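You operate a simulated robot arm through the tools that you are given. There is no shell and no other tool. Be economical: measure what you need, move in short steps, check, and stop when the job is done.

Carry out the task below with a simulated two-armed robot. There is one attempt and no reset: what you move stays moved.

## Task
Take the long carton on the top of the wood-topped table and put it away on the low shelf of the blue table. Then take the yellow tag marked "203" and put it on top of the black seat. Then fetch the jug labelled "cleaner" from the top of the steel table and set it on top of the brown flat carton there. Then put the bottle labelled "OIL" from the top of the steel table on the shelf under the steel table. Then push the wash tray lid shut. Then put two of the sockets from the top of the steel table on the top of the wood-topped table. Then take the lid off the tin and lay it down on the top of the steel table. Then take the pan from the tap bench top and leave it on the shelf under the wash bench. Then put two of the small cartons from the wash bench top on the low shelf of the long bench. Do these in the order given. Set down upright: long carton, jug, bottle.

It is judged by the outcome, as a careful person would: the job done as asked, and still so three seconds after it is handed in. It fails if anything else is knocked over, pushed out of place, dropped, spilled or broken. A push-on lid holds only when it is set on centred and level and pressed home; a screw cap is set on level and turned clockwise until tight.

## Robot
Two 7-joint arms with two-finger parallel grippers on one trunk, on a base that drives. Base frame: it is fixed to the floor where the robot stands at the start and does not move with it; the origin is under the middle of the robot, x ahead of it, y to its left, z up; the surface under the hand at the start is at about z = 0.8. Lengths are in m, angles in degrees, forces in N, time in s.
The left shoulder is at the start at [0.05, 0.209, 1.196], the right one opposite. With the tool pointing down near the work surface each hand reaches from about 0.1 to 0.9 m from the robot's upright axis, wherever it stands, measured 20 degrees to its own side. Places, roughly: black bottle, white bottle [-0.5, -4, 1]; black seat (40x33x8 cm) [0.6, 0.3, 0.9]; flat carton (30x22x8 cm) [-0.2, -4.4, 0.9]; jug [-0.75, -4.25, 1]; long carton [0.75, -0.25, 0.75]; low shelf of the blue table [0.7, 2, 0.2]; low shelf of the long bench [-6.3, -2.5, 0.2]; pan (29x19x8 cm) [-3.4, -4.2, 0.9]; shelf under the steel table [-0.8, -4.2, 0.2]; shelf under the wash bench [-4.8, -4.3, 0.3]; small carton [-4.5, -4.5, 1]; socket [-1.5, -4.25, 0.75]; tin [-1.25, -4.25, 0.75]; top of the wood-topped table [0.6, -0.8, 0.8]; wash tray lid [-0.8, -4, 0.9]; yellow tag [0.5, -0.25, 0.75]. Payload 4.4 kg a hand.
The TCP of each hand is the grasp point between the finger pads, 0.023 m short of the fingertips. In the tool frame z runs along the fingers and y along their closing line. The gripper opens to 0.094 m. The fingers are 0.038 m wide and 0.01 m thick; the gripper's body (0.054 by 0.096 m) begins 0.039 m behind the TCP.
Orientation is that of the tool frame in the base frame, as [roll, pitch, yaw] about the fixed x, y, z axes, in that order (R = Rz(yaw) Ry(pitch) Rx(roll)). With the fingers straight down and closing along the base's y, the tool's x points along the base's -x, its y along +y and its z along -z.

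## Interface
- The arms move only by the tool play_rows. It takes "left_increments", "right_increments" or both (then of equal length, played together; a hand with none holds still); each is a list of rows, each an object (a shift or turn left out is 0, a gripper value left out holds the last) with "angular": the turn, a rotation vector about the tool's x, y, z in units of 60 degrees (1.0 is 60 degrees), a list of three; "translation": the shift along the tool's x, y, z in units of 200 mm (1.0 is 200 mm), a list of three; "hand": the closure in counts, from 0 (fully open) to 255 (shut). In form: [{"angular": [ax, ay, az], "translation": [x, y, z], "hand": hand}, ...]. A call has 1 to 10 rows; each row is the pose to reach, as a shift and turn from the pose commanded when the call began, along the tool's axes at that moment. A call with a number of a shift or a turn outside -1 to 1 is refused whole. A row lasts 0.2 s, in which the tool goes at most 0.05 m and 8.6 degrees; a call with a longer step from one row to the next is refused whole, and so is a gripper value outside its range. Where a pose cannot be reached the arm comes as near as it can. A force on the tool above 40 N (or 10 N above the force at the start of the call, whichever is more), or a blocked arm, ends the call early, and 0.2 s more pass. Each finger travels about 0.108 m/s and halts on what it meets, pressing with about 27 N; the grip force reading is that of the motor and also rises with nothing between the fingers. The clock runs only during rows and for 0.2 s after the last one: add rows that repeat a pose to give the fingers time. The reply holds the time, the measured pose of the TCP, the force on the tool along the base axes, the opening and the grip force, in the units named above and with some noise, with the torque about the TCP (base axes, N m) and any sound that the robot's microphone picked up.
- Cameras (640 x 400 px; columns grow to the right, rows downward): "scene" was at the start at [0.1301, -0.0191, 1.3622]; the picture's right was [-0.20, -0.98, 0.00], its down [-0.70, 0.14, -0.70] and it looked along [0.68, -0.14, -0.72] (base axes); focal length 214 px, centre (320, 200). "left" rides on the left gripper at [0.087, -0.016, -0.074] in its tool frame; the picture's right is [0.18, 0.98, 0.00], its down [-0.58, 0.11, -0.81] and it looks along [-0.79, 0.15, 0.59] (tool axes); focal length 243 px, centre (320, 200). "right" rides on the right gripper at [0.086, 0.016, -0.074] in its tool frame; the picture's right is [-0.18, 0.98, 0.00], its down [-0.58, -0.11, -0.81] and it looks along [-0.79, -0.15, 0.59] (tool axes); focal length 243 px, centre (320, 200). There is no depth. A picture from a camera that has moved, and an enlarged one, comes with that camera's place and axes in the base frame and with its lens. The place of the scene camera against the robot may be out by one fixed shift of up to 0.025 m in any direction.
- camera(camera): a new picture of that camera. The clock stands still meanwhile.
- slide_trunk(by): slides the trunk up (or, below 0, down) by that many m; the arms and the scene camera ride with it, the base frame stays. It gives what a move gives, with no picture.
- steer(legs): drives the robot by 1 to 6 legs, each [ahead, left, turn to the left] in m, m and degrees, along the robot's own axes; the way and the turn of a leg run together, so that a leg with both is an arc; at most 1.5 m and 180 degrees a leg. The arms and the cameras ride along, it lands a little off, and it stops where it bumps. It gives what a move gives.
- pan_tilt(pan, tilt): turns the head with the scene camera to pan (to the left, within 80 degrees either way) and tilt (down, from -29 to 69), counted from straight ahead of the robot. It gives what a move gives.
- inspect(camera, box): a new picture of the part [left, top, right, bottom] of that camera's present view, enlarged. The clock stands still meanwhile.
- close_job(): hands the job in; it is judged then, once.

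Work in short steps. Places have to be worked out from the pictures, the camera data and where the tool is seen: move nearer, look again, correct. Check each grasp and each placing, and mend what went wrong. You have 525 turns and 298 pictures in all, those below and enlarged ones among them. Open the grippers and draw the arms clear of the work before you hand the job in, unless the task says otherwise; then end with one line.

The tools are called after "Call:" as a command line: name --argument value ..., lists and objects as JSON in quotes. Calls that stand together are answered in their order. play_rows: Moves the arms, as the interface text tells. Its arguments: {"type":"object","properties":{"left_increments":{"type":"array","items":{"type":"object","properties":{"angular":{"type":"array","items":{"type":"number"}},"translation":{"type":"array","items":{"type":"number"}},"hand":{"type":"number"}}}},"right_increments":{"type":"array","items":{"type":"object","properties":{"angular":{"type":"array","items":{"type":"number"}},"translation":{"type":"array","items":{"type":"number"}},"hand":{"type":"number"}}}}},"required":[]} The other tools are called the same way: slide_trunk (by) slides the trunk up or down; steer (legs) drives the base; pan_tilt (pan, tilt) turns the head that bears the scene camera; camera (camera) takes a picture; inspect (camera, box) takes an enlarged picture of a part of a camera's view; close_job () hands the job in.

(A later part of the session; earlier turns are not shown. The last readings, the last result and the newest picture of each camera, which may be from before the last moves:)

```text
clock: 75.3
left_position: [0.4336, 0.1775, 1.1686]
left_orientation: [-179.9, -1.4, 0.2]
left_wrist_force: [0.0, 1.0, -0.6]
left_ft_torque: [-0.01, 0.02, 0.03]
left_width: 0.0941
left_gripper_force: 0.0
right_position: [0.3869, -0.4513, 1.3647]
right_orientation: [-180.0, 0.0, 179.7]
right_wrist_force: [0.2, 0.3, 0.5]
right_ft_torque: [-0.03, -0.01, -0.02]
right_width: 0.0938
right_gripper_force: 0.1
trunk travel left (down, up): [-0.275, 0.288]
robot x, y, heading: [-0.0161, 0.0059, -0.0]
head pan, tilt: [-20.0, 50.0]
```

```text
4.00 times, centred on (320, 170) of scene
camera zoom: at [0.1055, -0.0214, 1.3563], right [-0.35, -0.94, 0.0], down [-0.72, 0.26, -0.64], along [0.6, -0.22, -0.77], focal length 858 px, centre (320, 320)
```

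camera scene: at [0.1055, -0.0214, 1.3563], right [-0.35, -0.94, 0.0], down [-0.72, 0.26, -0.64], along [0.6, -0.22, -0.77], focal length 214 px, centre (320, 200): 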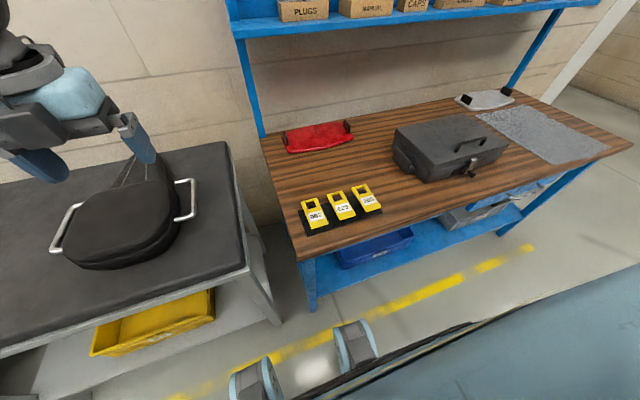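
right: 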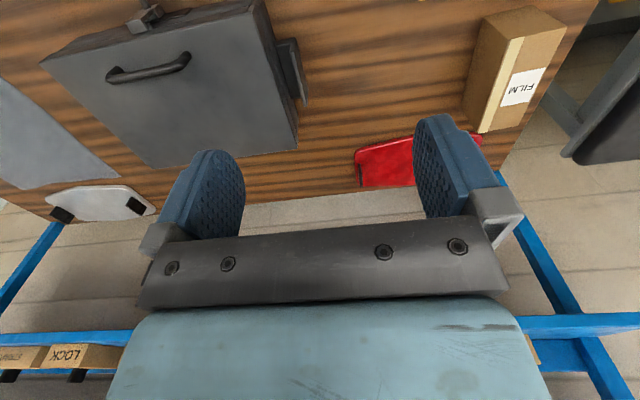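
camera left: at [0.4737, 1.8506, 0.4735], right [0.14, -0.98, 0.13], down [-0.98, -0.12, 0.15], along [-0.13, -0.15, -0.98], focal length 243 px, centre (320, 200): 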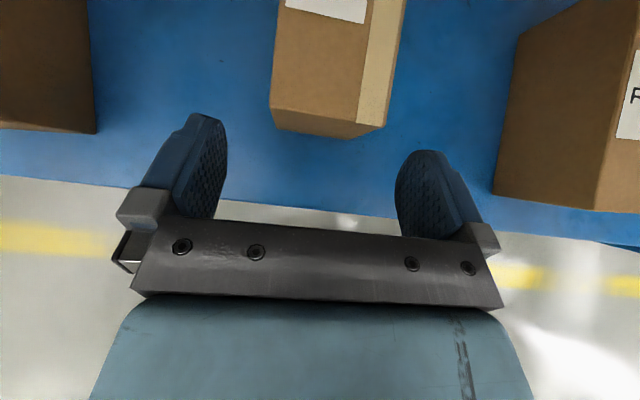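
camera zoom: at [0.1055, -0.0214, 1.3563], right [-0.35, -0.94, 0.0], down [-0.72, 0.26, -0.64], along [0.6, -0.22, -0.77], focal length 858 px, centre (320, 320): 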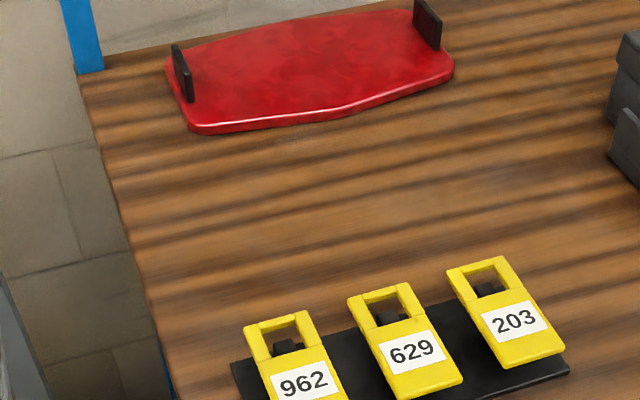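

Tag 203 is at about (0.47, −0.31), with its hole over a black peg. I'll bring the right hand nearer for a close look.

Call:
play_rows --right_increments '[{"translation": [0, 0.1, 0.15], "hand": 0}, {"translation": [0, 0.2, 0.3], "hand": 0}, {"translation": [0, 0.3, 0.45], "hand": 0}, {"translation": [0, 0.4, 0.6], "hand": 0}, {"translation": [0, 0.5, 0.75], "hand": 0}, {"translation": [0, 0.6, 0.9], "hand": 0}, {"translation": [0, 0.7, 1.0], "hand": 0}]'

Call:
play_rows --right_increments '[{"translation": [0, 0, 0.2], "hand": 0}, {"translation": [0, 0, 0.4], "hand": 0}, {"translation": [0, 0, 0.6], "hand": 0}, {"translation": [0, 0, 0.8], "hand": 0}]'

Call:
camera --camera "right"

```text
clock: 77.0
left_position: [0.4331, 0.1783, 1.1685]
left_orientation: [-179.9, -1.2, 0.1]
left_wrist_force: [0.2, -0.2, 0.7]
left_ft_torque: [0.03, 0.05, 0.04]
left_width: 0.0939
left_gripper_force: 0.1
right_position: [0.3902, -0.3097, 1.1632]
right_orientation: [180.0, 0.1, 179.8]
right_wrist_force: [-0.1, 1.0, 0.1]
right_ft_torque: [-0.02, 0.01, 0.03]
right_width: 0.0941
right_gripper_force: 0.1
trunk travel left (down, up): [-0.275, 0.288]
robot x, y, heading: [-0.0165, 0.0088, -0.2]
head pan, tilt: [-20.0, 50.0]
```

```text
clock: 78.0
left_position: [0.4341, 0.177, 1.1685]
left_orientation: [-180.0, -1.2, 0.3]
left_wrist_force: [0.3, 0.1, -0.2]
left_ft_torque: [0.01, 0.02, -0.03]
left_width: 0.0939
left_gripper_force: 0.0
right_position: [0.389, -0.3118, 1.0032]
right_orientation: [180.0, -0.1, 179.8]
right_wrist_force: [0.6, 0.0, 0.1]
right_ft_torque: [0.02, 0.01, 0.0]
right_width: 0.0939
right_gripper_force: 0.0
trunk travel left (down, up): [-0.275, 0.288]
robot x, y, heading: [-0.0182, 0.0108, -0.4]
head pan, tilt: [-20.0, 50.0]
```

```text
272 pictures are left
camera right: at [0.3016, -0.2962, 1.0778], right [0.19, 0.98, 0.0], down [0.58, -0.11, 0.81], along [0.79, -0.15, -0.59], focal length 243 px, centre (320, 200)
```

right: 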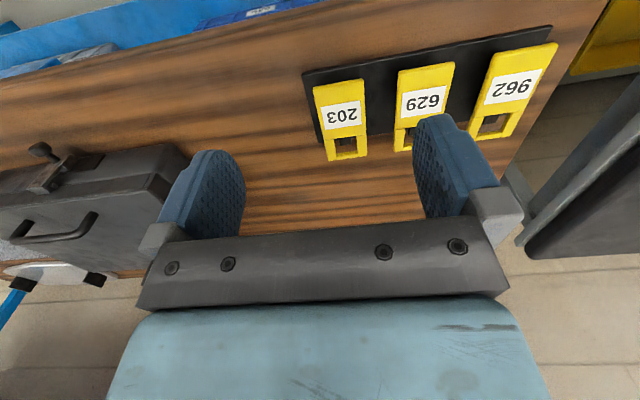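

Call:
inspect --camera "right" --box '[280, 30, 440, 180]'

```text
2.67 times, centred on (360, 105) of right
camera zoom: at [0.3016, -0.2962, 1.0778], right [0.19, 0.98, 0.0], down [0.58, -0.11, 0.81], along [0.79, -0.15, -0.59], focal length 647 px, centre (213, 453)
```

zoom: 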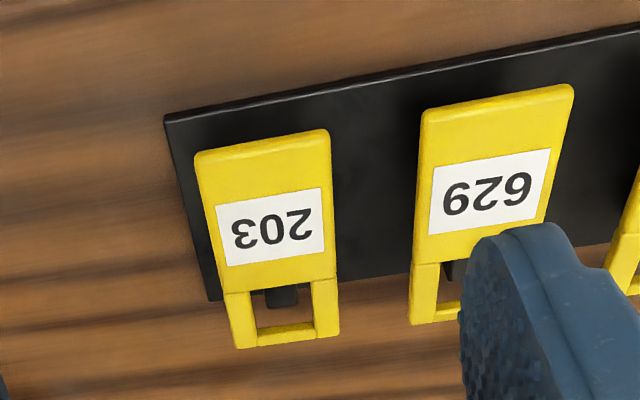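

Right-camera geometry puts tag 203 at y≈−0.303, x≈0.44–0.55, about 0.055 wide and lying nearly flat. I'll move over it with the fingers part-closed and look again.

Call:
play_rows --right_increments '[{"translation": [-0.12, 0.012, 0.13], "hand": 65}, {"translation": [-0.24, 0.024, 0.26], "hand": 65}, {"translation": [-0.36, 0.036, 0.39], "hand": 65}, {"translation": [-0.48, 0.045, 0.5], "hand": 65}]'

Call:
camera --camera "right"

Call:
inspect --camera "scene" --box '[280, 140, 440, 240]'

```text
clock: 79.0
left_position: [0.4326, 0.1783, 1.1673]
left_orientation: [-179.9, -1.3, 0.2]
left_wrist_force: [-0.5, 0.0, 0.6]
left_ft_torque: [0.0, 0.03, 0.02]
left_width: 0.0941
left_gripper_force: 0.1
right_position: [0.4829, -0.3026, 0.9045]
right_orientation: [179.9, -0.1, 179.8]
right_wrist_force: [0.1, -0.2, 0.2]
right_ft_torque: [0.0, 0.04, -0.01]
right_width: 0.0702
right_gripper_force: 0.0
trunk travel left (down, up): [-0.275, 0.288]
robot x, y, heading: [-0.0182, 0.0062, -0.3]
head pan, tilt: [-20.0, 50.0]
```

```text
270 pictures are left
camera right: at [0.3969, -0.2866, 0.9787], right [0.19, 0.98, 0.0], down [0.58, -0.11, 0.81], along [0.79, -0.15, -0.59], focal length 243 px, centre (320, 200)
```

right: 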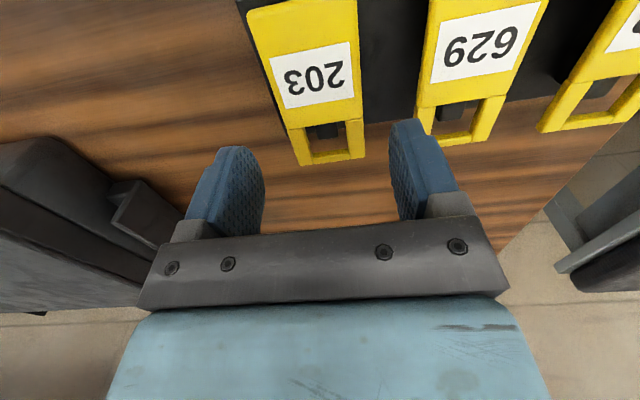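

```text
4.00 times, centred on (360, 190) of scene
camera zoom: at [0.1066, -0.0216, 1.3562], right [-0.35, -0.94, 0.0], down [-0.72, 0.27, -0.64], along [0.6, -0.22, -0.77], focal length 858 px, centre (160, 240)
```

zoom: 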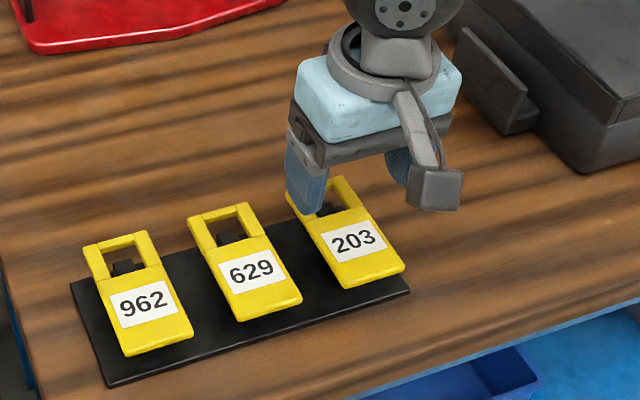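

Tag top is at z≈0.835 and centred between the fingers. I'll go down so the tips reach just below its top and close.

Call:
play_rows --right_increments '[{"translation": [0.04, 0, 0.1], "hand": 65}, {"translation": [0.04, 0, 0.2], "hand": 65}, {"translation": [0.04, 0, 0.285], "hand": 65}, {"translation": [0.04, 0, 0.285], "hand": 255}, {"translation": [0.04, 0, 0.285], "hand": 255}, {"translation": [0.04, 0, 0.285], "hand": 255}]'

Call:
camera --camera "right"

```text
clock: 80.3
left_position: [0.4326, 0.1783, 1.1706]
left_orientation: [-179.9, -1.3, 0.2]
left_wrist_force: [-1.0, -0.1, 0.3]
left_ft_torque: [0.0, -0.01, 0.0]
left_width: 0.0938
left_gripper_force: 0.0
right_position: [0.4765, -0.3035, 0.8479]
right_orientation: [179.9, 0.0, 179.9]
right_wrist_force: [0.1, -0.4, 0.0]
right_ft_torque: [0.02, 0.0, 0.04]
right_width: 0.0509
right_gripper_force: 26.8
trunk travel left (down, up): [-0.275, 0.288]
robot x, y, heading: [-0.0176, 0.007, -0.5]
head pan, tilt: [-20.0, 50.0]
```

```text
268 pictures are left
camera right: at [0.3888, -0.2868, 0.9222], right [0.19, 0.98, 0.0], down [0.58, -0.11, 0.81], along [0.79, -0.15, -0.59], focal length 243 px, centre (320, 200)
```

right: 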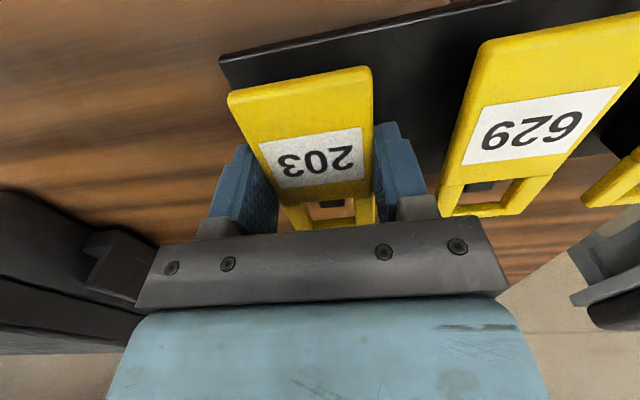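

The tag is gripped (0.051 wide). I'll lift it straight up and check.

Call:
play_rows --right_increments '[{"translation": [0, 0, -0.1], "hand": 255}, {"translation": [0, 0, -0.25], "hand": 255}, {"translation": [0, 0, -0.45], "hand": 255}, {"translation": [0, 0, -0.65], "hand": 255}, {"translation": [0, 0, -0.85], "hand": 255}, {"translation": [0, 0, -1.0], "hand": 255}]'

Call:
camera --camera "right"

Call:
camera --camera "scene"

```text
clock: 81.8
left_position: [0.4317, 0.1772, 1.1693]
left_orientation: [-179.8, -1.4, 0.3]
left_wrist_force: [-0.6, -0.3, 0.5]
left_ft_torque: [-0.03, -0.02, -0.01]
left_width: 0.0939
left_gripper_force: 0.1
right_position: [0.4749, -0.3043, 1.0483]
right_orientation: [-180.0, 0.0, 179.8]
right_wrist_force: [-0.7, -0.6, 0.4]
right_ft_torque: [0.04, 0.05, -0.03]
right_width: 0.051
right_gripper_force: 27.5
trunk travel left (down, up): [-0.275, 0.288]
robot x, y, heading: [-0.0187, 0.0083, -0.6]
head pan, tilt: [-20.0, 50.0]
```

```text
267 pictures are left
camera right: at [0.3876, -0.2879, 1.1221], right [0.19, 0.98, 0.0], down [0.58, -0.11, 0.81], along [0.79, -0.15, -0.59], focal length 243 px, centre (320, 200)
```

right: 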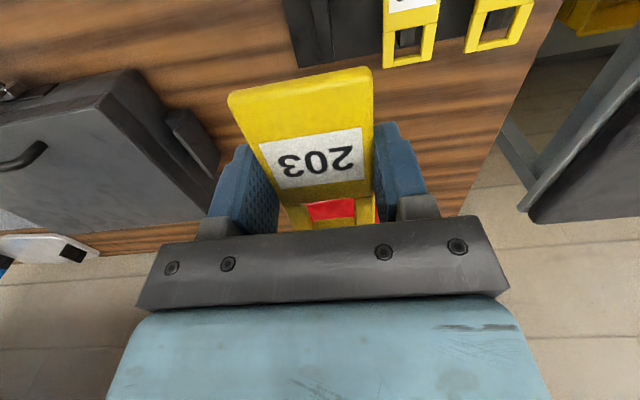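

```text
266 pictures are left
camera scene: at [0.1051, -0.0213, 1.3563], right [-0.35, -0.94, 0.0], down [-0.72, 0.27, -0.64], along [0.6, -0.22, -0.77], focal length 214 px, centre (320, 200)
```

scene: 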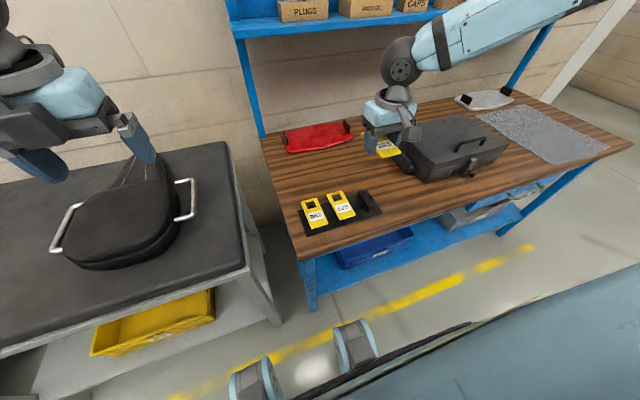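

The tag is up, and nothing else moved. I'll raise it a bit more and drive left so the right hand is over the black seat.

Call:
play_rows --right_increments '[{"translation": [0, 0, -0.2], "hand": 255}, {"translation": [0, 0, -0.4], "hand": 255}, {"translation": [0, 0, -0.5], "hand": 255}]'

Call:
steer --legs '[[0, 0.64, 0]]'

Call:
camera --camera "right"

Call:
camera --camera "scene"

```text
clock: 82.5
left_position: [0.4313, 0.1771, 1.169]
left_orientation: [-179.8, -1.3, 0.3]
left_wrist_force: [-1.0, -1.0, -0.3]
left_ft_torque: [-0.02, 0.04, 0.0]
left_width: 0.0938
left_gripper_force: 0.0
right_position: [0.4757, -0.3039, 1.1477]
right_orientation: [179.9, 0.0, 179.7]
right_wrist_force: [-0.1, 0.3, -0.6]
right_ft_torque: [0.01, 0.02, 0.01]
right_width: 0.0513
right_gripper_force: 26.9
trunk travel left (down, up): [-0.275, 0.288]
robot x, y, heading: [-0.0164, 0.0128, -0.1]
head pan, tilt: [-20.0, 50.0]
```

```text
clock: 88.6
left_position: [0.4309, 0.8163, 1.1696]
left_orientation: [-179.8, -1.4, 0.7]
left_wrist_force: [0.3, -0.5, 0.0]
left_ft_torque: [-0.01, 0.04, 0.0]
left_width: 0.0938
left_gripper_force: 0.0
right_position: [0.4789, 0.3356, 1.1481]
right_orientation: [-180.0, -0.1, -179.8]
right_wrist_force: [-0.2, -0.4, -0.6]
right_ft_torque: [0.01, 0.01, 0.04]
right_width: 0.0511
right_gripper_force: 27.4
trunk travel left (down, up): [-0.275, 0.288]
robot x, y, heading: [-0.0168, 0.6438, -0.2]
head pan, tilt: [-20.0, 50.0]
```

```text
265 pictures are left
camera right: at [0.3922, 0.3505, 1.2217], right [0.18, 0.98, 0.0], down [0.58, -0.11, 0.81], along [0.79, -0.14, -0.59], focal length 243 px, centre (320, 200)
```

right: 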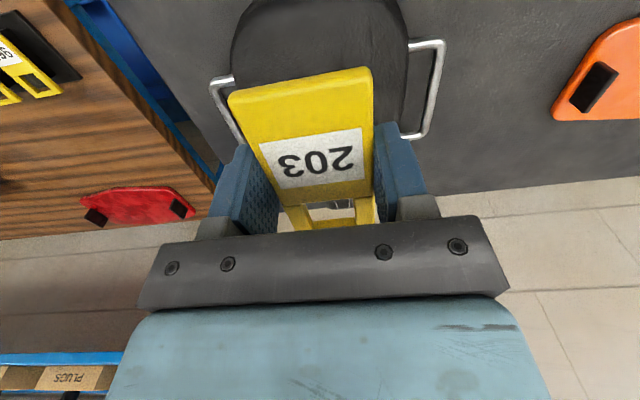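

```text
264 pictures are left
camera scene: at [0.106, 0.6146, 1.3563], right [-0.34, -0.94, 0.0], down [-0.72, 0.26, -0.64], along [0.6, -0.22, -0.77], focal length 214 px, centre (320, 200)
```

scene: 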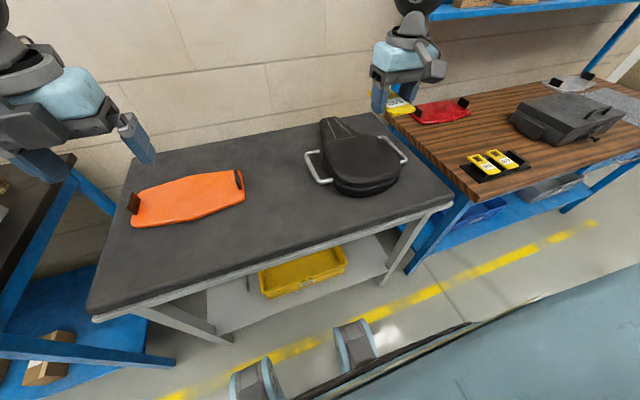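

The seat pad is centred near (0.555, 0.33). I'll move over it and come down part-way for another look.

Call:
play_rows --right_increments '[{"translation": [-0.1, -0.02, 0.15], "hand": 255}, {"translation": [-0.2, -0.03, 0.3], "hand": 255}, {"translation": [-0.3, -0.03, 0.45], "hand": 255}, {"translation": [-0.33, -0.03, 0.6], "hand": 255}, {"translation": [-0.33, -0.03, 0.75], "hand": 255}]'

Call:
camera --camera "right"

Call:
inspect --camera "scene" --box '[260, 80, 460, 220]'

```text
clock: 89.8
left_position: [0.4313, 0.8156, 1.1692]
left_orientation: [-179.9, -1.3, 0.6]
left_wrist_force: [-0.2, -0.8, -0.2]
left_ft_torque: [0.0, -0.01, -0.01]
left_width: 0.0941
left_gripper_force: 0.0
right_position: [0.5468, 0.329, 0.9954]
right_orientation: [-179.9, 0.0, -179.7]
right_wrist_force: [-0.1, 0.0, -0.4]
right_ft_torque: [0.04, 0.03, 0.03]
right_width: 0.051
right_gripper_force: 26.8
trunk travel left (down, up): [-0.275, 0.288]
robot x, y, heading: [-0.0184, 0.641, 0.4]
head pan, tilt: [-20.0, 50.0]
```

```text
263 pictures are left
camera right: at [0.4586, 0.3442, 1.0703], right [0.18, 0.98, 0.0], down [0.58, -0.11, 0.81], along [0.79, -0.14, -0.59], focal length 243 px, centre (320, 200)
```

right: 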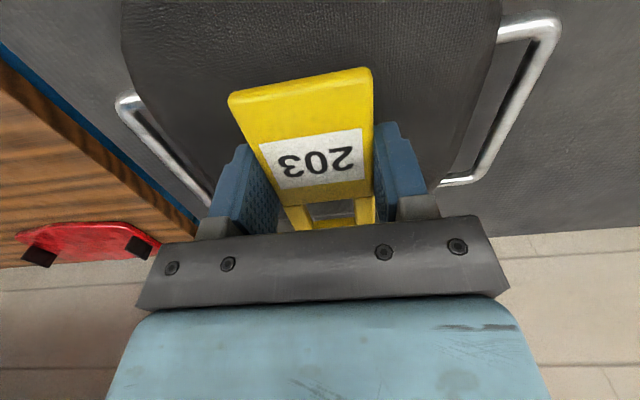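

```text
2.86 times, centred on (360, 150) of scene
camera zoom: at [0.1068, 0.6142, 1.3562], right [-0.34, -0.94, 0.0], down [-0.72, 0.26, -0.64], along [0.6, -0.22, -0.77], focal length 613 px, centre (206, 343)
```

zoom: 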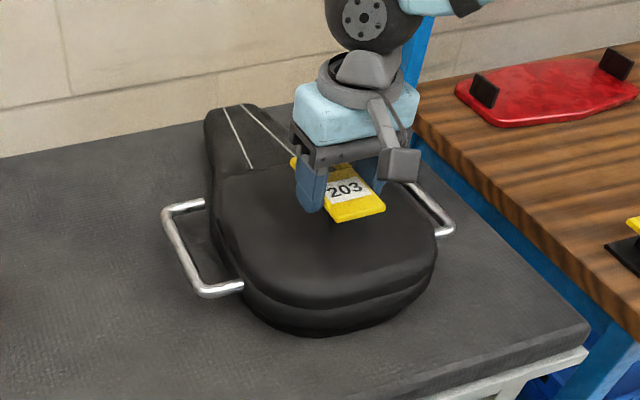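

The tag is above the pad. I'll shift 2 cm toward the robot and descend slowly.

Call:
play_rows --right_increments '[{"translation": [0.1, 0, 0.1], "hand": 255}, {"translation": [0.1, 0, 0.18], "hand": 255}, {"translation": [0.1, 0, 0.24], "hand": 255}, {"translation": [0.1, 0, 0.27], "hand": 255}, {"translation": [0.1, 0, 0.29], "hand": 255}]'

Call:
inspect --camera "scene" --box '[280, 80, 440, 200]'

```text
clock: 90.5
left_position: [0.4294, 0.8143, 1.171]
left_orientation: [-179.9, -1.4, 0.6]
left_wrist_force: [0.1, 0.2, 0.7]
left_ft_torque: [-0.01, 0.0, 0.01]
left_width: 0.0937
left_gripper_force: 0.0
right_position: [0.5251, 0.3296, 0.9622]
right_orientation: [-180.0, 0.5, -179.7]
right_wrist_force: [-14.0, -0.6, 26.2]
right_ft_torque: [0.37, 0.89, 0.23]
right_width: 0.051
right_gripper_force: 26.8
trunk travel left (down, up): [-0.275, 0.288]
robot x, y, heading: [-0.0181, 0.6442, 0.2]
head pan, tilt: [-20.0, 50.0]
stopped in row 3 (right hand): the force on the tool passed its limit at 45 N (the readings are from after the stop); the commanded pose is now the measured one
```

```text
3.33 times, centred on (360, 140) of scene
camera zoom: at [0.1034, 0.6146, 1.357], right [-0.34, -0.94, 0.0], down [-0.72, 0.26, -0.64], along [0.61, -0.22, -0.76], focal length 715 px, centre (187, 400)
```

zoom: 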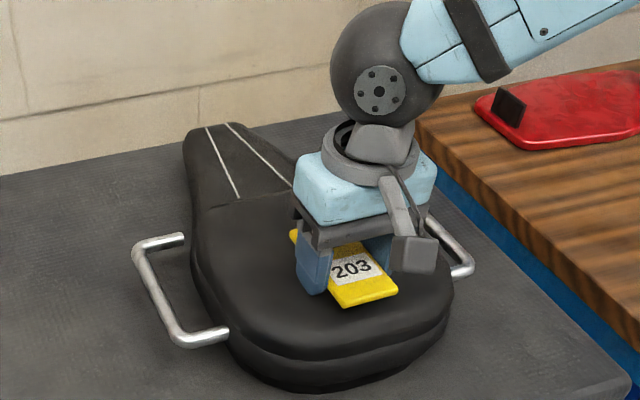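

It has touched down on the pad at about z 0.934. I'll ease off 2 mm, open, and withdraw upward.

Call:
play_rows --right_increments '[{"translation": [0, 0, -0.01], "hand": 255}, {"translation": [0, 0, -0.01], "hand": 200}, {"translation": [0, 0, -0.01], "hand": 80}, {"translation": [0, 0, -0.01], "hand": 80}, {"translation": [0, 0, -0.1], "hand": 80}, {"translation": [0, 0, -0.3], "hand": 80}, {"translation": [0, 0, -0.5], "hand": 80}, {"translation": [0, 0, -0.7], "hand": 80}]'

Call:
camera --camera "right"

Call:
inspect --camera "scene" --box '[280, 80, 440, 200]'

```text
clock: 92.3
left_position: [0.432, 0.8163, 1.1697]
left_orientation: [-179.9, -1.3, 0.6]
left_wrist_force: [-0.4, 0.1, -0.6]
left_ft_torque: [0.0, -0.02, 0.01]
left_width: 0.0939
left_gripper_force: 0.1
right_position: [0.5241, 0.3272, 1.1003]
right_orientation: [-179.9, 0.4, -179.7]
right_wrist_force: [-0.6, 0.1, 0.2]
right_ft_torque: [-0.01, -0.01, 0.0]
right_width: 0.0647
right_gripper_force: 0.1
trunk travel left (down, up): [-0.275, 0.288]
robot x, y, heading: [-0.0148, 0.642, 0.4]
head pan, tilt: [-20.0, 50.0]
```

```text
260 pictures are left
camera right: at [0.4373, 0.3432, 1.1746], right [0.18, 0.98, 0.0], down [0.58, -0.11, 0.81], along [0.8, -0.14, -0.59], focal length 243 px, centre (320, 200)
```

right: 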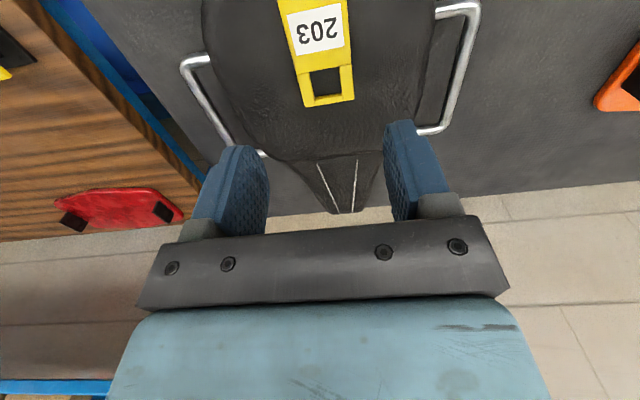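

```text
3.33 times, centred on (360, 140) of scene
camera zoom: at [0.1048, 0.6145, 1.3564], right [-0.34, -0.94, 0.0], down [-0.72, 0.26, -0.64], along [0.61, -0.22, -0.77], focal length 715 px, centre (187, 400)
```

zoom: 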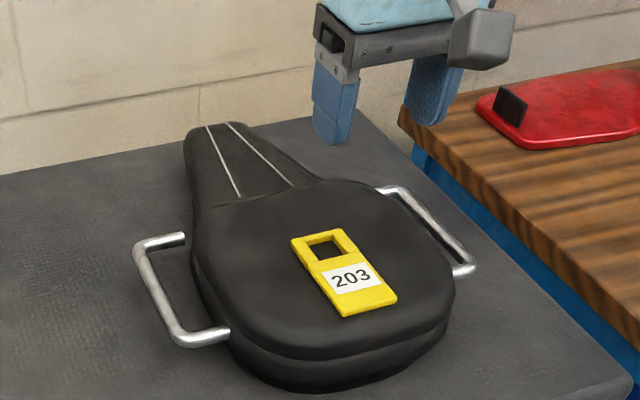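

The tag lies flat on the seat. Now I'll back away, turn toward the steel table and look where to drive.

Call:
steer --legs '[[-0.75, 0, 0], [0, 0, -90]]'

Call:
pan_tilt --pan 0 --tilt 15

Call:
camera --camera "scene"

```text
clock: 100.2
left_position: [-0.5868, 0.1939, 1.1694]
left_orientation: [-179.9, -1.3, -87.9]
left_wrist_force: [0.2, -0.4, 0.8]
left_ft_torque: [-0.03, -0.02, -0.01]
left_width: 0.0938
left_gripper_force: 0.0
right_position: [-1.072, 0.0865, 1.0998]
right_orientation: [-180.0, 0.3, 91.8]
right_wrist_force: [0.2, -0.5, 0.5]
right_ft_torque: [0.0, -0.01, -0.02]
right_width: 0.0642
right_gripper_force: 0.1
trunk travel left (down, up): [-0.275, 0.288]
robot x, y, heading: [-0.7733, 0.6411, -88.3]
head pan, tilt: [-20.0, 50.0]
```

```text
clock: 101.2
left_position: [-0.5863, 0.1948, 1.1689]
left_orientation: [-179.9, -1.4, -87.9]
left_wrist_force: [0.4, -0.3, 0.1]
left_ft_torque: [0.0, 0.0, 0.02]
left_width: 0.0936
left_gripper_force: 0.0
right_position: [-1.0721, 0.0877, 1.0999]
right_orientation: [-180.0, 0.2, 91.6]
right_wrist_force: [-0.3, -0.1, -0.3]
right_ft_torque: [0.0, -0.01, 0.0]
right_width: 0.0646
right_gripper_force: 0.0
trunk travel left (down, up): [-0.275, 0.288]
robot x, y, heading: [-0.7707, 0.6415, -88.3]
head pan, tilt: [0.0, 15.0]
```

```text
258 pictures are left
camera scene: at [-0.7821, 0.4747, 1.41], right [-1.0, -0.03, 0.0], down [-0.01, 0.26, -0.97], along [0.03, -0.97, -0.26], focal length 214 px, centre (320, 200)
```

scene: 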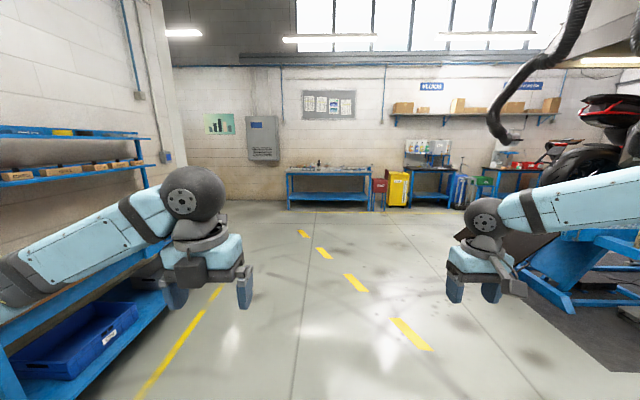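

The floor ahead is clear and the steel table stands at the far wall. I'll drive 3 m toward it.

Call:
steer --legs '[[0, 0, -1.7], [1.5, 0, 0], [1.5, 0, 0]]'

Call:
pan_tilt --pan 0 --tilt 25

Call:
camera --camera "scene"

```text
clock: 116.0
left_position: [-0.6203, -2.8127, 1.1695]
left_orientation: [-180.0, -1.4, -90.3]
left_wrist_force: [0.2, 0.0, 0.0]
left_ft_torque: [0.0, 0.02, -0.01]
left_width: 0.0941
left_gripper_force: 0.1
right_position: [-1.1089, -2.8998, 1.1003]
right_orientation: [-180.0, 0.3, 89.4]
right_wrist_force: [0.2, -0.1, 0.3]
right_ft_torque: [-0.01, 0.03, 0.03]
right_width: 0.0649
right_gripper_force: 0.1
trunk travel left (down, up): [-0.275, 0.288]
robot x, y, heading: [-0.7817, -2.3595, -90.7]
head pan, tilt: [0.0, 15.0]
```

```text
clock: 116.7
left_position: [-0.6195, -2.8125, 1.1689]
left_orientation: [-179.9, -1.3, -90.2]
left_wrist_force: [0.6, 0.9, 0.6]
left_ft_torque: [-0.02, 0.01, -0.05]
left_width: 0.0944
left_gripper_force: 0.0
right_position: [-1.1082, -2.8996, 1.0995]
right_orientation: [-179.9, 0.3, 89.4]
right_wrist_force: [-0.3, 0.2, -0.2]
right_ft_torque: [0.02, 0.02, 0.0]
right_width: 0.0646
right_gripper_force: 0.2
trunk travel left (down, up): [-0.275, 0.288]
robot x, y, heading: [-0.7883, -2.3595, -90.7]
head pan, tilt: [0.0, 25.0]
```

```text
257 pictures are left
camera scene: at [-0.8029, -2.5235, 1.3939], right [-1.0, 0.01, 0.0], down [0.01, 0.42, -0.91], along [-0.01, -0.91, -0.42], focal length 214 px, centre (320, 200)
```

scene: 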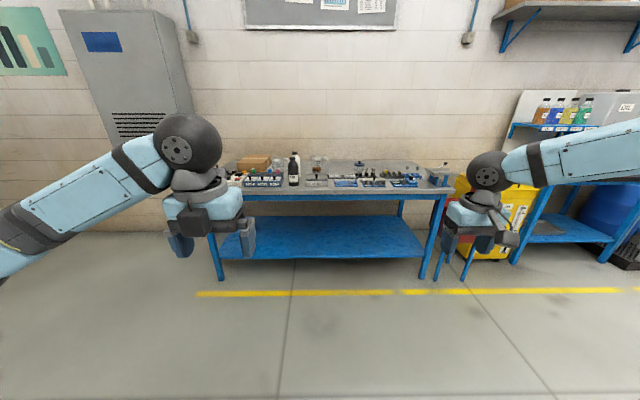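

The table front is near y≈−3.9. I'll go 0.8 m closer and look over the table top.

Call:
steer --legs '[[0.8, 0, 0]]'

Call:
pan_tilt --pan 0 --tilt 35

Call:
camera --camera "scene"

Call:
inspect --camera "scene" --box '[160, 60, 480, 240]'

```text
clock: 121.0
left_position: [-0.6267, -3.6077, 1.1691]
left_orientation: [-179.9, -1.3, -90.1]
left_wrist_force: [0.4, -0.8, -0.5]
left_ft_torque: [0.01, -0.01, -0.02]
left_width: 0.094
left_gripper_force: 0.0
right_position: [-1.1146, -3.6958, 1.1]
right_orientation: [180.0, 0.3, 89.6]
right_wrist_force: [-0.4, 0.9, 0.0]
right_ft_torque: [-0.01, 0.01, 0.0]
right_width: 0.0646
right_gripper_force: 0.0
trunk travel left (down, up): [-0.275, 0.288]
robot x, y, heading: [-0.7953, -3.1561, -90.4]
head pan, tilt: [0.0, 25.0]
```

```text
clock: 121.7
left_position: [-0.6276, -3.6078, 1.1693]
left_orientation: [-179.9, -1.3, -90.0]
left_wrist_force: [-0.1, 0.3, 0.4]
left_ft_torque: [0.01, -0.01, 0.01]
left_width: 0.094
left_gripper_force: 0.2
right_position: [-1.1142, -3.6962, 1.0997]
right_orientation: [179.9, 0.3, 89.7]
right_wrist_force: [0.0, -0.9, -0.4]
right_ft_torque: [-0.01, 0.02, -0.01]
right_width: 0.0643
right_gripper_force: 0.0
trunk travel left (down, up): [-0.275, 0.288]
robot x, y, heading: [-0.7936, -3.1535, -90.5]
head pan, tilt: [0.0, 35.0]
```

```text
256 pictures are left
camera scene: at [-0.811, -3.3152, 1.3781], right [-1.0, 0.01, 0.0], down [0.01, 0.57, -0.82], along [-0.01, -0.82, -0.57], focal length 214 px, centre (320, 200)
```

scene: 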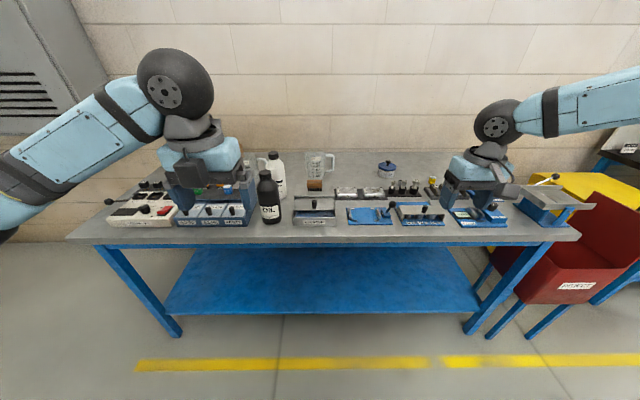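

```text
2.00 times, centred on (320, 150) of scene
camera zoom: at [-0.811, -3.3152, 1.3781], right [-1.0, 0.01, 0.0], down [0.01, 0.57, -0.82], along [-0.01, -0.82, -0.57], focal length 429 px, centre (320, 300)
```

zoom: 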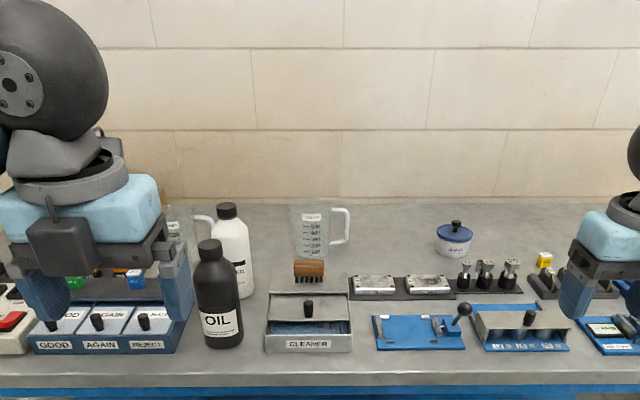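

Two jugs are present and the arms block parts of the view. I'll raise both hands and draw them back for a clear look.

Call:
play_rows --left_increments '[{"translation": [-0.15, -0.1, -0.2], "hand": 0}, {"translation": [-0.3, -0.3, -0.4], "hand": 0}, {"translation": [-0.5, -0.5, -0.5], "hand": 0}, {"translation": [-0.7, -0.7, -0.6], "hand": 0}, {"translation": [-0.8, -0.9, -0.7], "hand": 0}]' --right_increments '[{"translation": [0.15, -0.1, -0.2], "hand": 0}, {"translation": [0.3, -0.2, -0.4], "hand": 0}, {"translation": [0.5, -0.3, -0.6], "hand": 0}, {"translation": [0.7, -0.4, -0.8], "hand": 0}, {"translation": [0.8, -0.5, -1.0], "hand": 0}]'

Call:
camera --camera "scene"

Call:
inspect --camera "scene" --box '[60, 130, 320, 260]'

Call:
inspect --camera "scene" --box '[300, 130, 600, 260]'

```text
refused: row 1 steps farther than a row can; nothing moved
```

```text
254 pictures are left
camera scene: at [-0.811, -3.3152, 1.3781], right [-1.0, 0.01, 0.0], down [0.01, 0.57, -0.82], along [-0.01, -0.82, -0.57], focal length 214 px, centre (320, 200)
```

scene: 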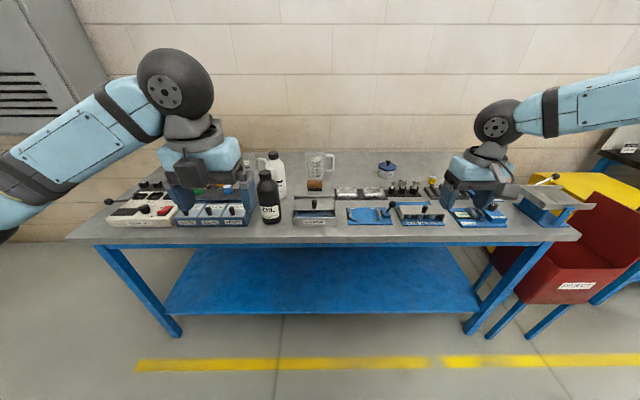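

```text
2.46 times, centred on (190, 195) of scene
camera zoom: at [-0.811, -3.3152, 1.3781], right [-1.0, 0.01, 0.0], down [0.01, 0.57, -0.82], along [-0.01, -0.82, -0.57], focal length 528 px, centre (640, 212)
```

zoom: 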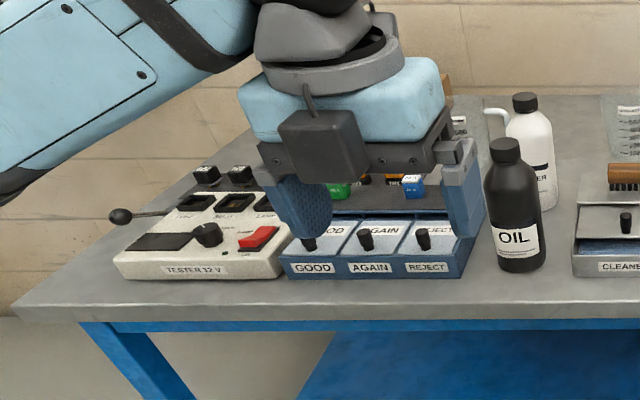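

```text
2.13 times, centred on (450, 195) of scene
camera zoom: at [-0.811, -3.3152, 1.3781], right [-1.0, 0.01, 0.0], down [0.01, 0.57, -0.82], along [-0.01, -0.82, -0.57], focal length 458 px, centre (43, 211)
```

zoom: 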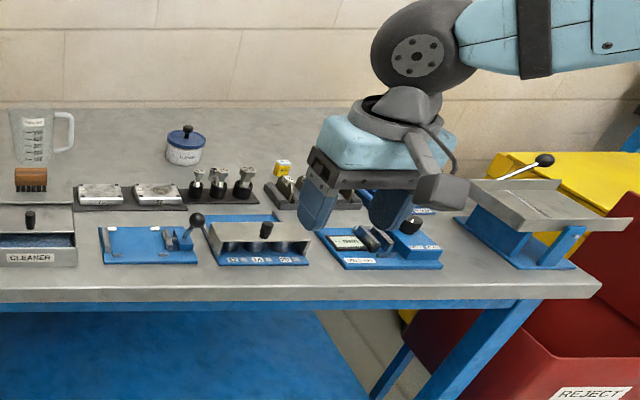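

A step was too long; I'll split it into smaller ones.

Call:
play_rows --left_increments '[{"translation": [-0.08, -0.08, -0.12], "hand": 0}, {"translation": [-0.16, -0.16, -0.24], "hand": 0}, {"translation": [-0.24, -0.24, -0.36], "hand": 0}, {"translation": [-0.32, -0.32, -0.48], "hand": 0}, {"translation": [-0.4, -0.4, -0.6], "hand": 0}, {"translation": [-0.5, -0.5, -0.7], "hand": 0}, {"translation": [-0.6, -0.6, -0.8], "hand": 0}, {"translation": [-0.7, -0.7, -0.9], "hand": 0}, {"translation": [-0.8, -0.8, -1.0], "hand": 0}]' --right_increments '[{"translation": [0.08, -0.08, -0.12], "hand": 0}, {"translation": [0.16, -0.16, -0.24], "hand": 0}, {"translation": [0.24, -0.24, -0.36], "hand": 0}, {"translation": [0.32, -0.32, -0.48], "hand": 0}, {"translation": [0.4, -0.4, -0.6], "hand": 0}, {"translation": [0.5, -0.5, -0.7], "hand": 0}, {"translation": [0.6, -0.6, -0.8], "hand": 0}, {"translation": [0.7, -0.7, -0.9], "hand": 0}, {"translation": [0.8, -0.8, -1.0], "hand": 0}]'

Call:
camera --camera "scene"

Call:
inspect --camera "scene" --box '[80, 130, 340, 260]'

Call:
inspect --camera "scene" --box '[280, 130, 580, 260]'

```text
clock: 123.7
left_position: [-0.465, -3.4392, 1.3665]
left_orientation: [-180.0, -1.4, -90.1]
left_wrist_force: [-0.3, 1.4, 0.7]
left_ft_torque: [-0.05, -0.01, 0.01]
left_width: 0.0942
left_gripper_force: 0.1
right_position: [-1.2743, -3.529, 1.2998]
right_orientation: [179.9, 0.5, 89.6]
right_wrist_force: [0.5, 1.2, 0.5]
right_ft_torque: [-0.04, -0.02, -0.02]
right_width: 0.0939
right_gripper_force: 0.0
trunk travel left (down, up): [-0.275, 0.288]
robot x, y, heading: [-0.7915, -3.1596, -90.3]
head pan, tilt: [0.0, 35.0]
```

```text
251 pictures are left
camera scene: at [-0.8113, -3.312, 1.3784], right [-1.0, 0.01, 0.0], down [0.01, 0.57, -0.82], along [-0.01, -0.82, -0.57], focal length 214 px, centre (320, 200)
```

scene: 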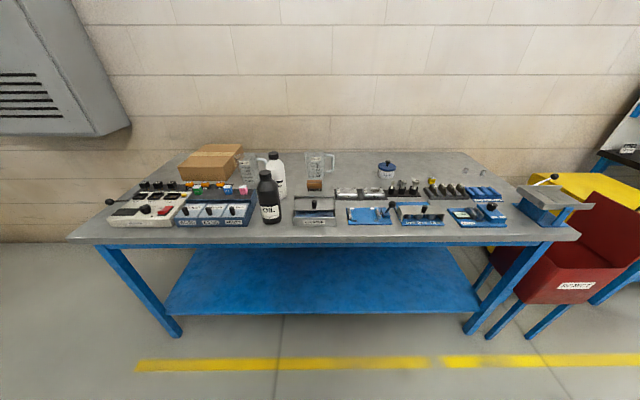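

```text
2.46 times, centred on (210, 195) of scene
camera zoom: at [-0.8113, -3.312, 1.3784], right [-1.0, 0.01, 0.0], down [0.01, 0.57, -0.82], along [-0.01, -0.82, -0.57], focal length 528 px, centre (591, 212)
```

zoom: 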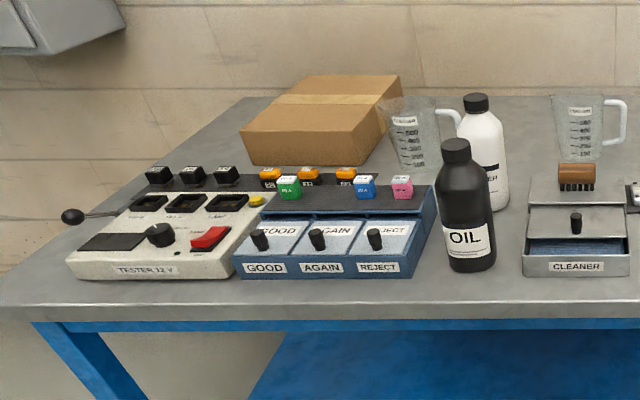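

```text
2.13 times, centred on (430, 195) of scene
camera zoom: at [-0.8113, -3.312, 1.3784], right [-1.0, 0.01, 0.0], down [0.01, 0.57, -0.82], along [-0.01, -0.82, -0.57], focal length 458 px, centre (85, 211)
```

zoom: 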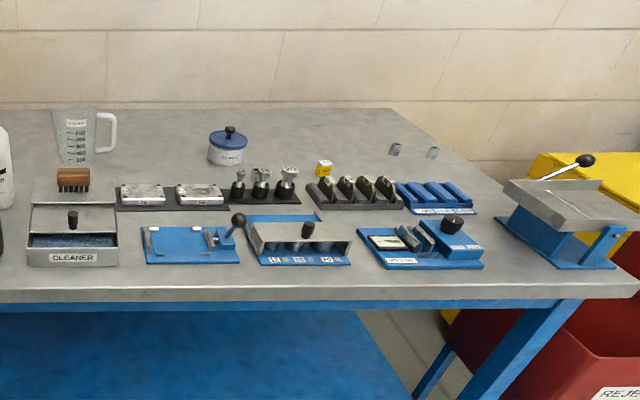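

Call:
inspect --camera "scene" --box '[232, 142, 344, 212]'

Call:
inspect --camera "scene" --box '[280, 170, 360, 230]'

```text
5.71 times, centred on (288, 177) of scene
camera zoom: at [-0.8113, -3.312, 1.3784], right [-1.0, 0.01, 0.0], down [0.01, 0.57, -0.82], along [-0.01, -0.82, -0.57], focal length 1226 px, centre (503, 331)
```

zoom: 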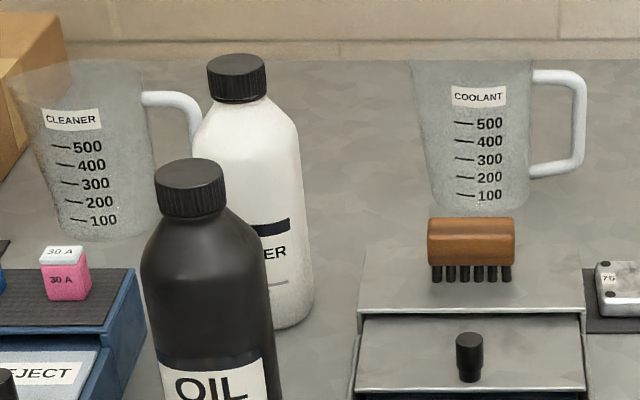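

```text
6.67 times, centred on (320, 200) of scene
camera zoom: at [-0.8113, -3.312, 1.3784], right [-1.0, 0.01, 0.0], down [0.01, 0.57, -0.82], along [-0.01, -0.82, -0.57], focal length 1430 px, centre (320, 200)
```

zoom: 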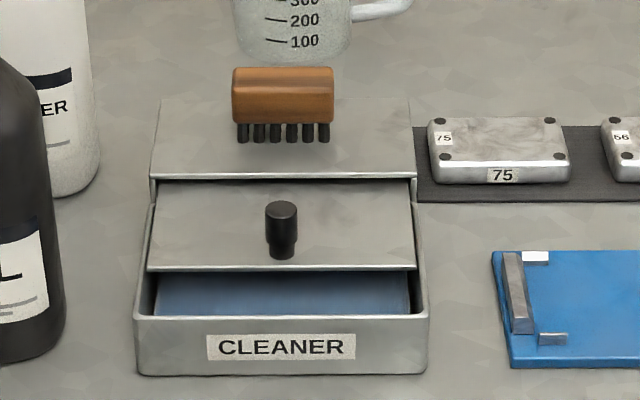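

The cleaner jug is the left one, beside the carton. I'll raise the trunk 0.2 m for a steeper second view to triangulate heights.

Call:
slide_trunk --by 0.25

Call:
pan_tilt --pan 10 --tilt 45

Call:
camera --camera "scene"

Call:
inspect --camera "scene" --box '[160, 120, 420, 270]'

```text
clock: 126.3
left_position: [-0.4666, -3.4433, 1.6156]
left_orientation: [-179.9, -1.3, -90.1]
left_wrist_force: [-0.4, -0.4, 0.4]
left_ft_torque: [0.01, 0.03, -0.01]
left_width: 0.094
left_gripper_force: 0.1
right_position: [-1.2743, -3.5345, 1.5492]
right_orientation: [-180.0, 0.3, 89.6]
right_wrist_force: [0.5, 0.1, -0.6]
right_ft_torque: [-0.02, 0.03, 0.02]
right_width: 0.094
right_gripper_force: 0.0
trunk travel left (down, up): [-0.525, 0.038]
robot x, y, heading: [-0.7966, -3.1557, -90.4]
head pan, tilt: [0.0, 35.0]
```

```text
clock: 127.0
left_position: [-0.4666, -3.4434, 1.6146]
left_orientation: [-179.9, -1.2, -90.1]
left_wrist_force: [-0.3, 1.0, 0.8]
left_ft_torque: [-0.03, -0.02, 0.0]
left_width: 0.0943
left_gripper_force: 0.1
right_position: [-1.2744, -3.5335, 1.549]
right_orientation: [179.9, 0.3, 89.6]
right_wrist_force: [-0.3, -0.2, 0.4]
right_ft_torque: [0.01, 0.0, 0.04]
right_width: 0.0942
right_gripper_force: 0.0
trunk travel left (down, up): [-0.525, 0.038]
robot x, y, heading: [-0.7891, -3.1557, -90.3]
head pan, tilt: [10.0, 45.0]
```

```text
246 pictures are left
camera scene: at [-0.7969, -3.3074, 1.6133], right [-0.99, -0.16, 0.0], down [-0.12, 0.7, -0.71], along [0.12, -0.7, -0.71], focal length 214 px, centre (320, 200)
```

scene: 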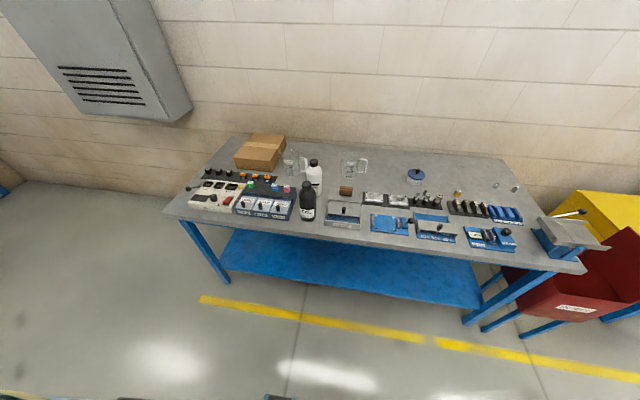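

```text
2.46 times, centred on (290, 195) of scene
camera zoom: at [-0.7969, -3.3074, 1.6133], right [-0.99, -0.16, 0.0], down [-0.12, 0.7, -0.71], along [0.12, -0.7, -0.71], focal length 528 px, centre (394, 212)
```

zoom: 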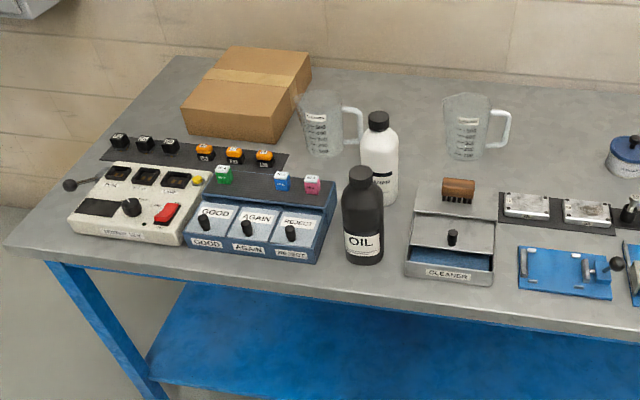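

Triangulation: table top z≈0.84–0.86, cleaner jug centre ≈(−0.475,−4.27), rim ≈1.0, carton ≈ x −0.37…−0.13, y −4.55…−4.25. I'll drive closer with the base at about (−0.5, −3.45) and lower the trunk.

Call:
steer --legs '[[0.28, 0.29, 0]]'

Call:
slide_trunk --by -0.2

Call:
pan_tilt --pan 0 --tilt 35

Call:
camera --camera "scene"

Call:
camera --camera "left"

```text
clock: 130.1
left_position: [-0.1819, -3.7255, 1.6164]
left_orientation: [-179.7, -1.3, -90.3]
left_wrist_force: [0.0, -0.5, -0.3]
left_ft_torque: [-0.01, -0.03, 0.02]
left_width: 0.0939
left_gripper_force: 0.0
right_position: [-0.9895, -3.814, 1.5481]
right_orientation: [-180.0, 0.5, 89.4]
right_wrist_force: [-0.7, 0.0, 0.3]
right_ft_torque: [0.02, -0.02, 0.02]
right_width: 0.0936
right_gripper_force: 0.1
trunk travel left (down, up): [-0.525, 0.038]
robot x, y, heading: [-0.5056, -3.4414, -90.5]
head pan, tilt: [10.0, 45.0]
```

```text
clock: 132.3
left_position: [-0.1818, -3.7257, 1.4147]
left_orientation: [-179.9, -1.4, -90.1]
left_wrist_force: [-0.7, 0.0, -0.1]
left_ft_torque: [-0.01, -0.01, 0.03]
left_width: 0.0939
left_gripper_force: 0.0
right_position: [-0.989, -3.8148, 1.3494]
right_orientation: [-180.0, 0.4, 89.5]
right_wrist_force: [-0.6, -0.3, -0.2]
right_ft_torque: [-0.02, -0.03, 0.03]
right_width: 0.094
right_gripper_force: 0.0
trunk travel left (down, up): [-0.325, 0.238]
robot x, y, heading: [-0.5074, -3.437, -90.6]
head pan, tilt: [10.0, 45.0]
```

```text
clock: 133.0
left_position: [-0.1806, -3.7256, 1.4153]
left_orientation: [-179.8, -1.3, -90.2]
left_wrist_force: [0.0, 0.2, 0.4]
left_ft_torque: [0.03, 0.0, 0.02]
left_width: 0.094
left_gripper_force: 0.0
right_position: [-0.989, -3.8144, 1.3489]
right_orientation: [-180.0, 0.4, 89.5]
right_wrist_force: [-0.1, 0.0, 0.3]
right_ft_torque: [0.01, -0.01, 0.0]
right_width: 0.0943
right_gripper_force: 0.1
trunk travel left (down, up): [-0.325, 0.238]
robot x, y, heading: [-0.5056, -3.4383, -90.9]
head pan, tilt: [0.0, 35.0]
```

```text
244 pictures are left
camera scene: at [-0.5252, -3.5975, 1.428], right [-1.0, 0.01, 0.0], down [0.01, 0.57, -0.82], along [-0.01, -0.82, -0.57], focal length 214 px, centre (320, 200)
```

scene: 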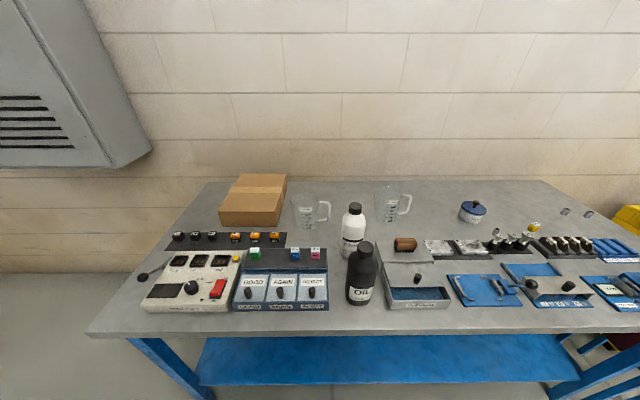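

```text
243 pictures are left
camera left: at [-0.1644, -3.8107, 1.4915], right [-0.98, -0.18, 0.0], down [-0.11, 0.6, 0.79], along [-0.14, 0.78, -0.61], focal length 243 px, centre (320, 200)
```

left: 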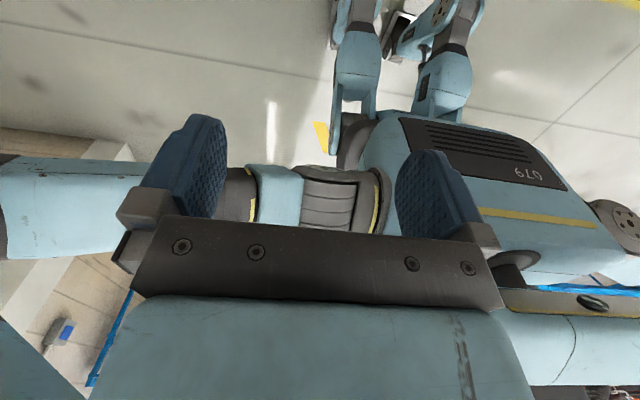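

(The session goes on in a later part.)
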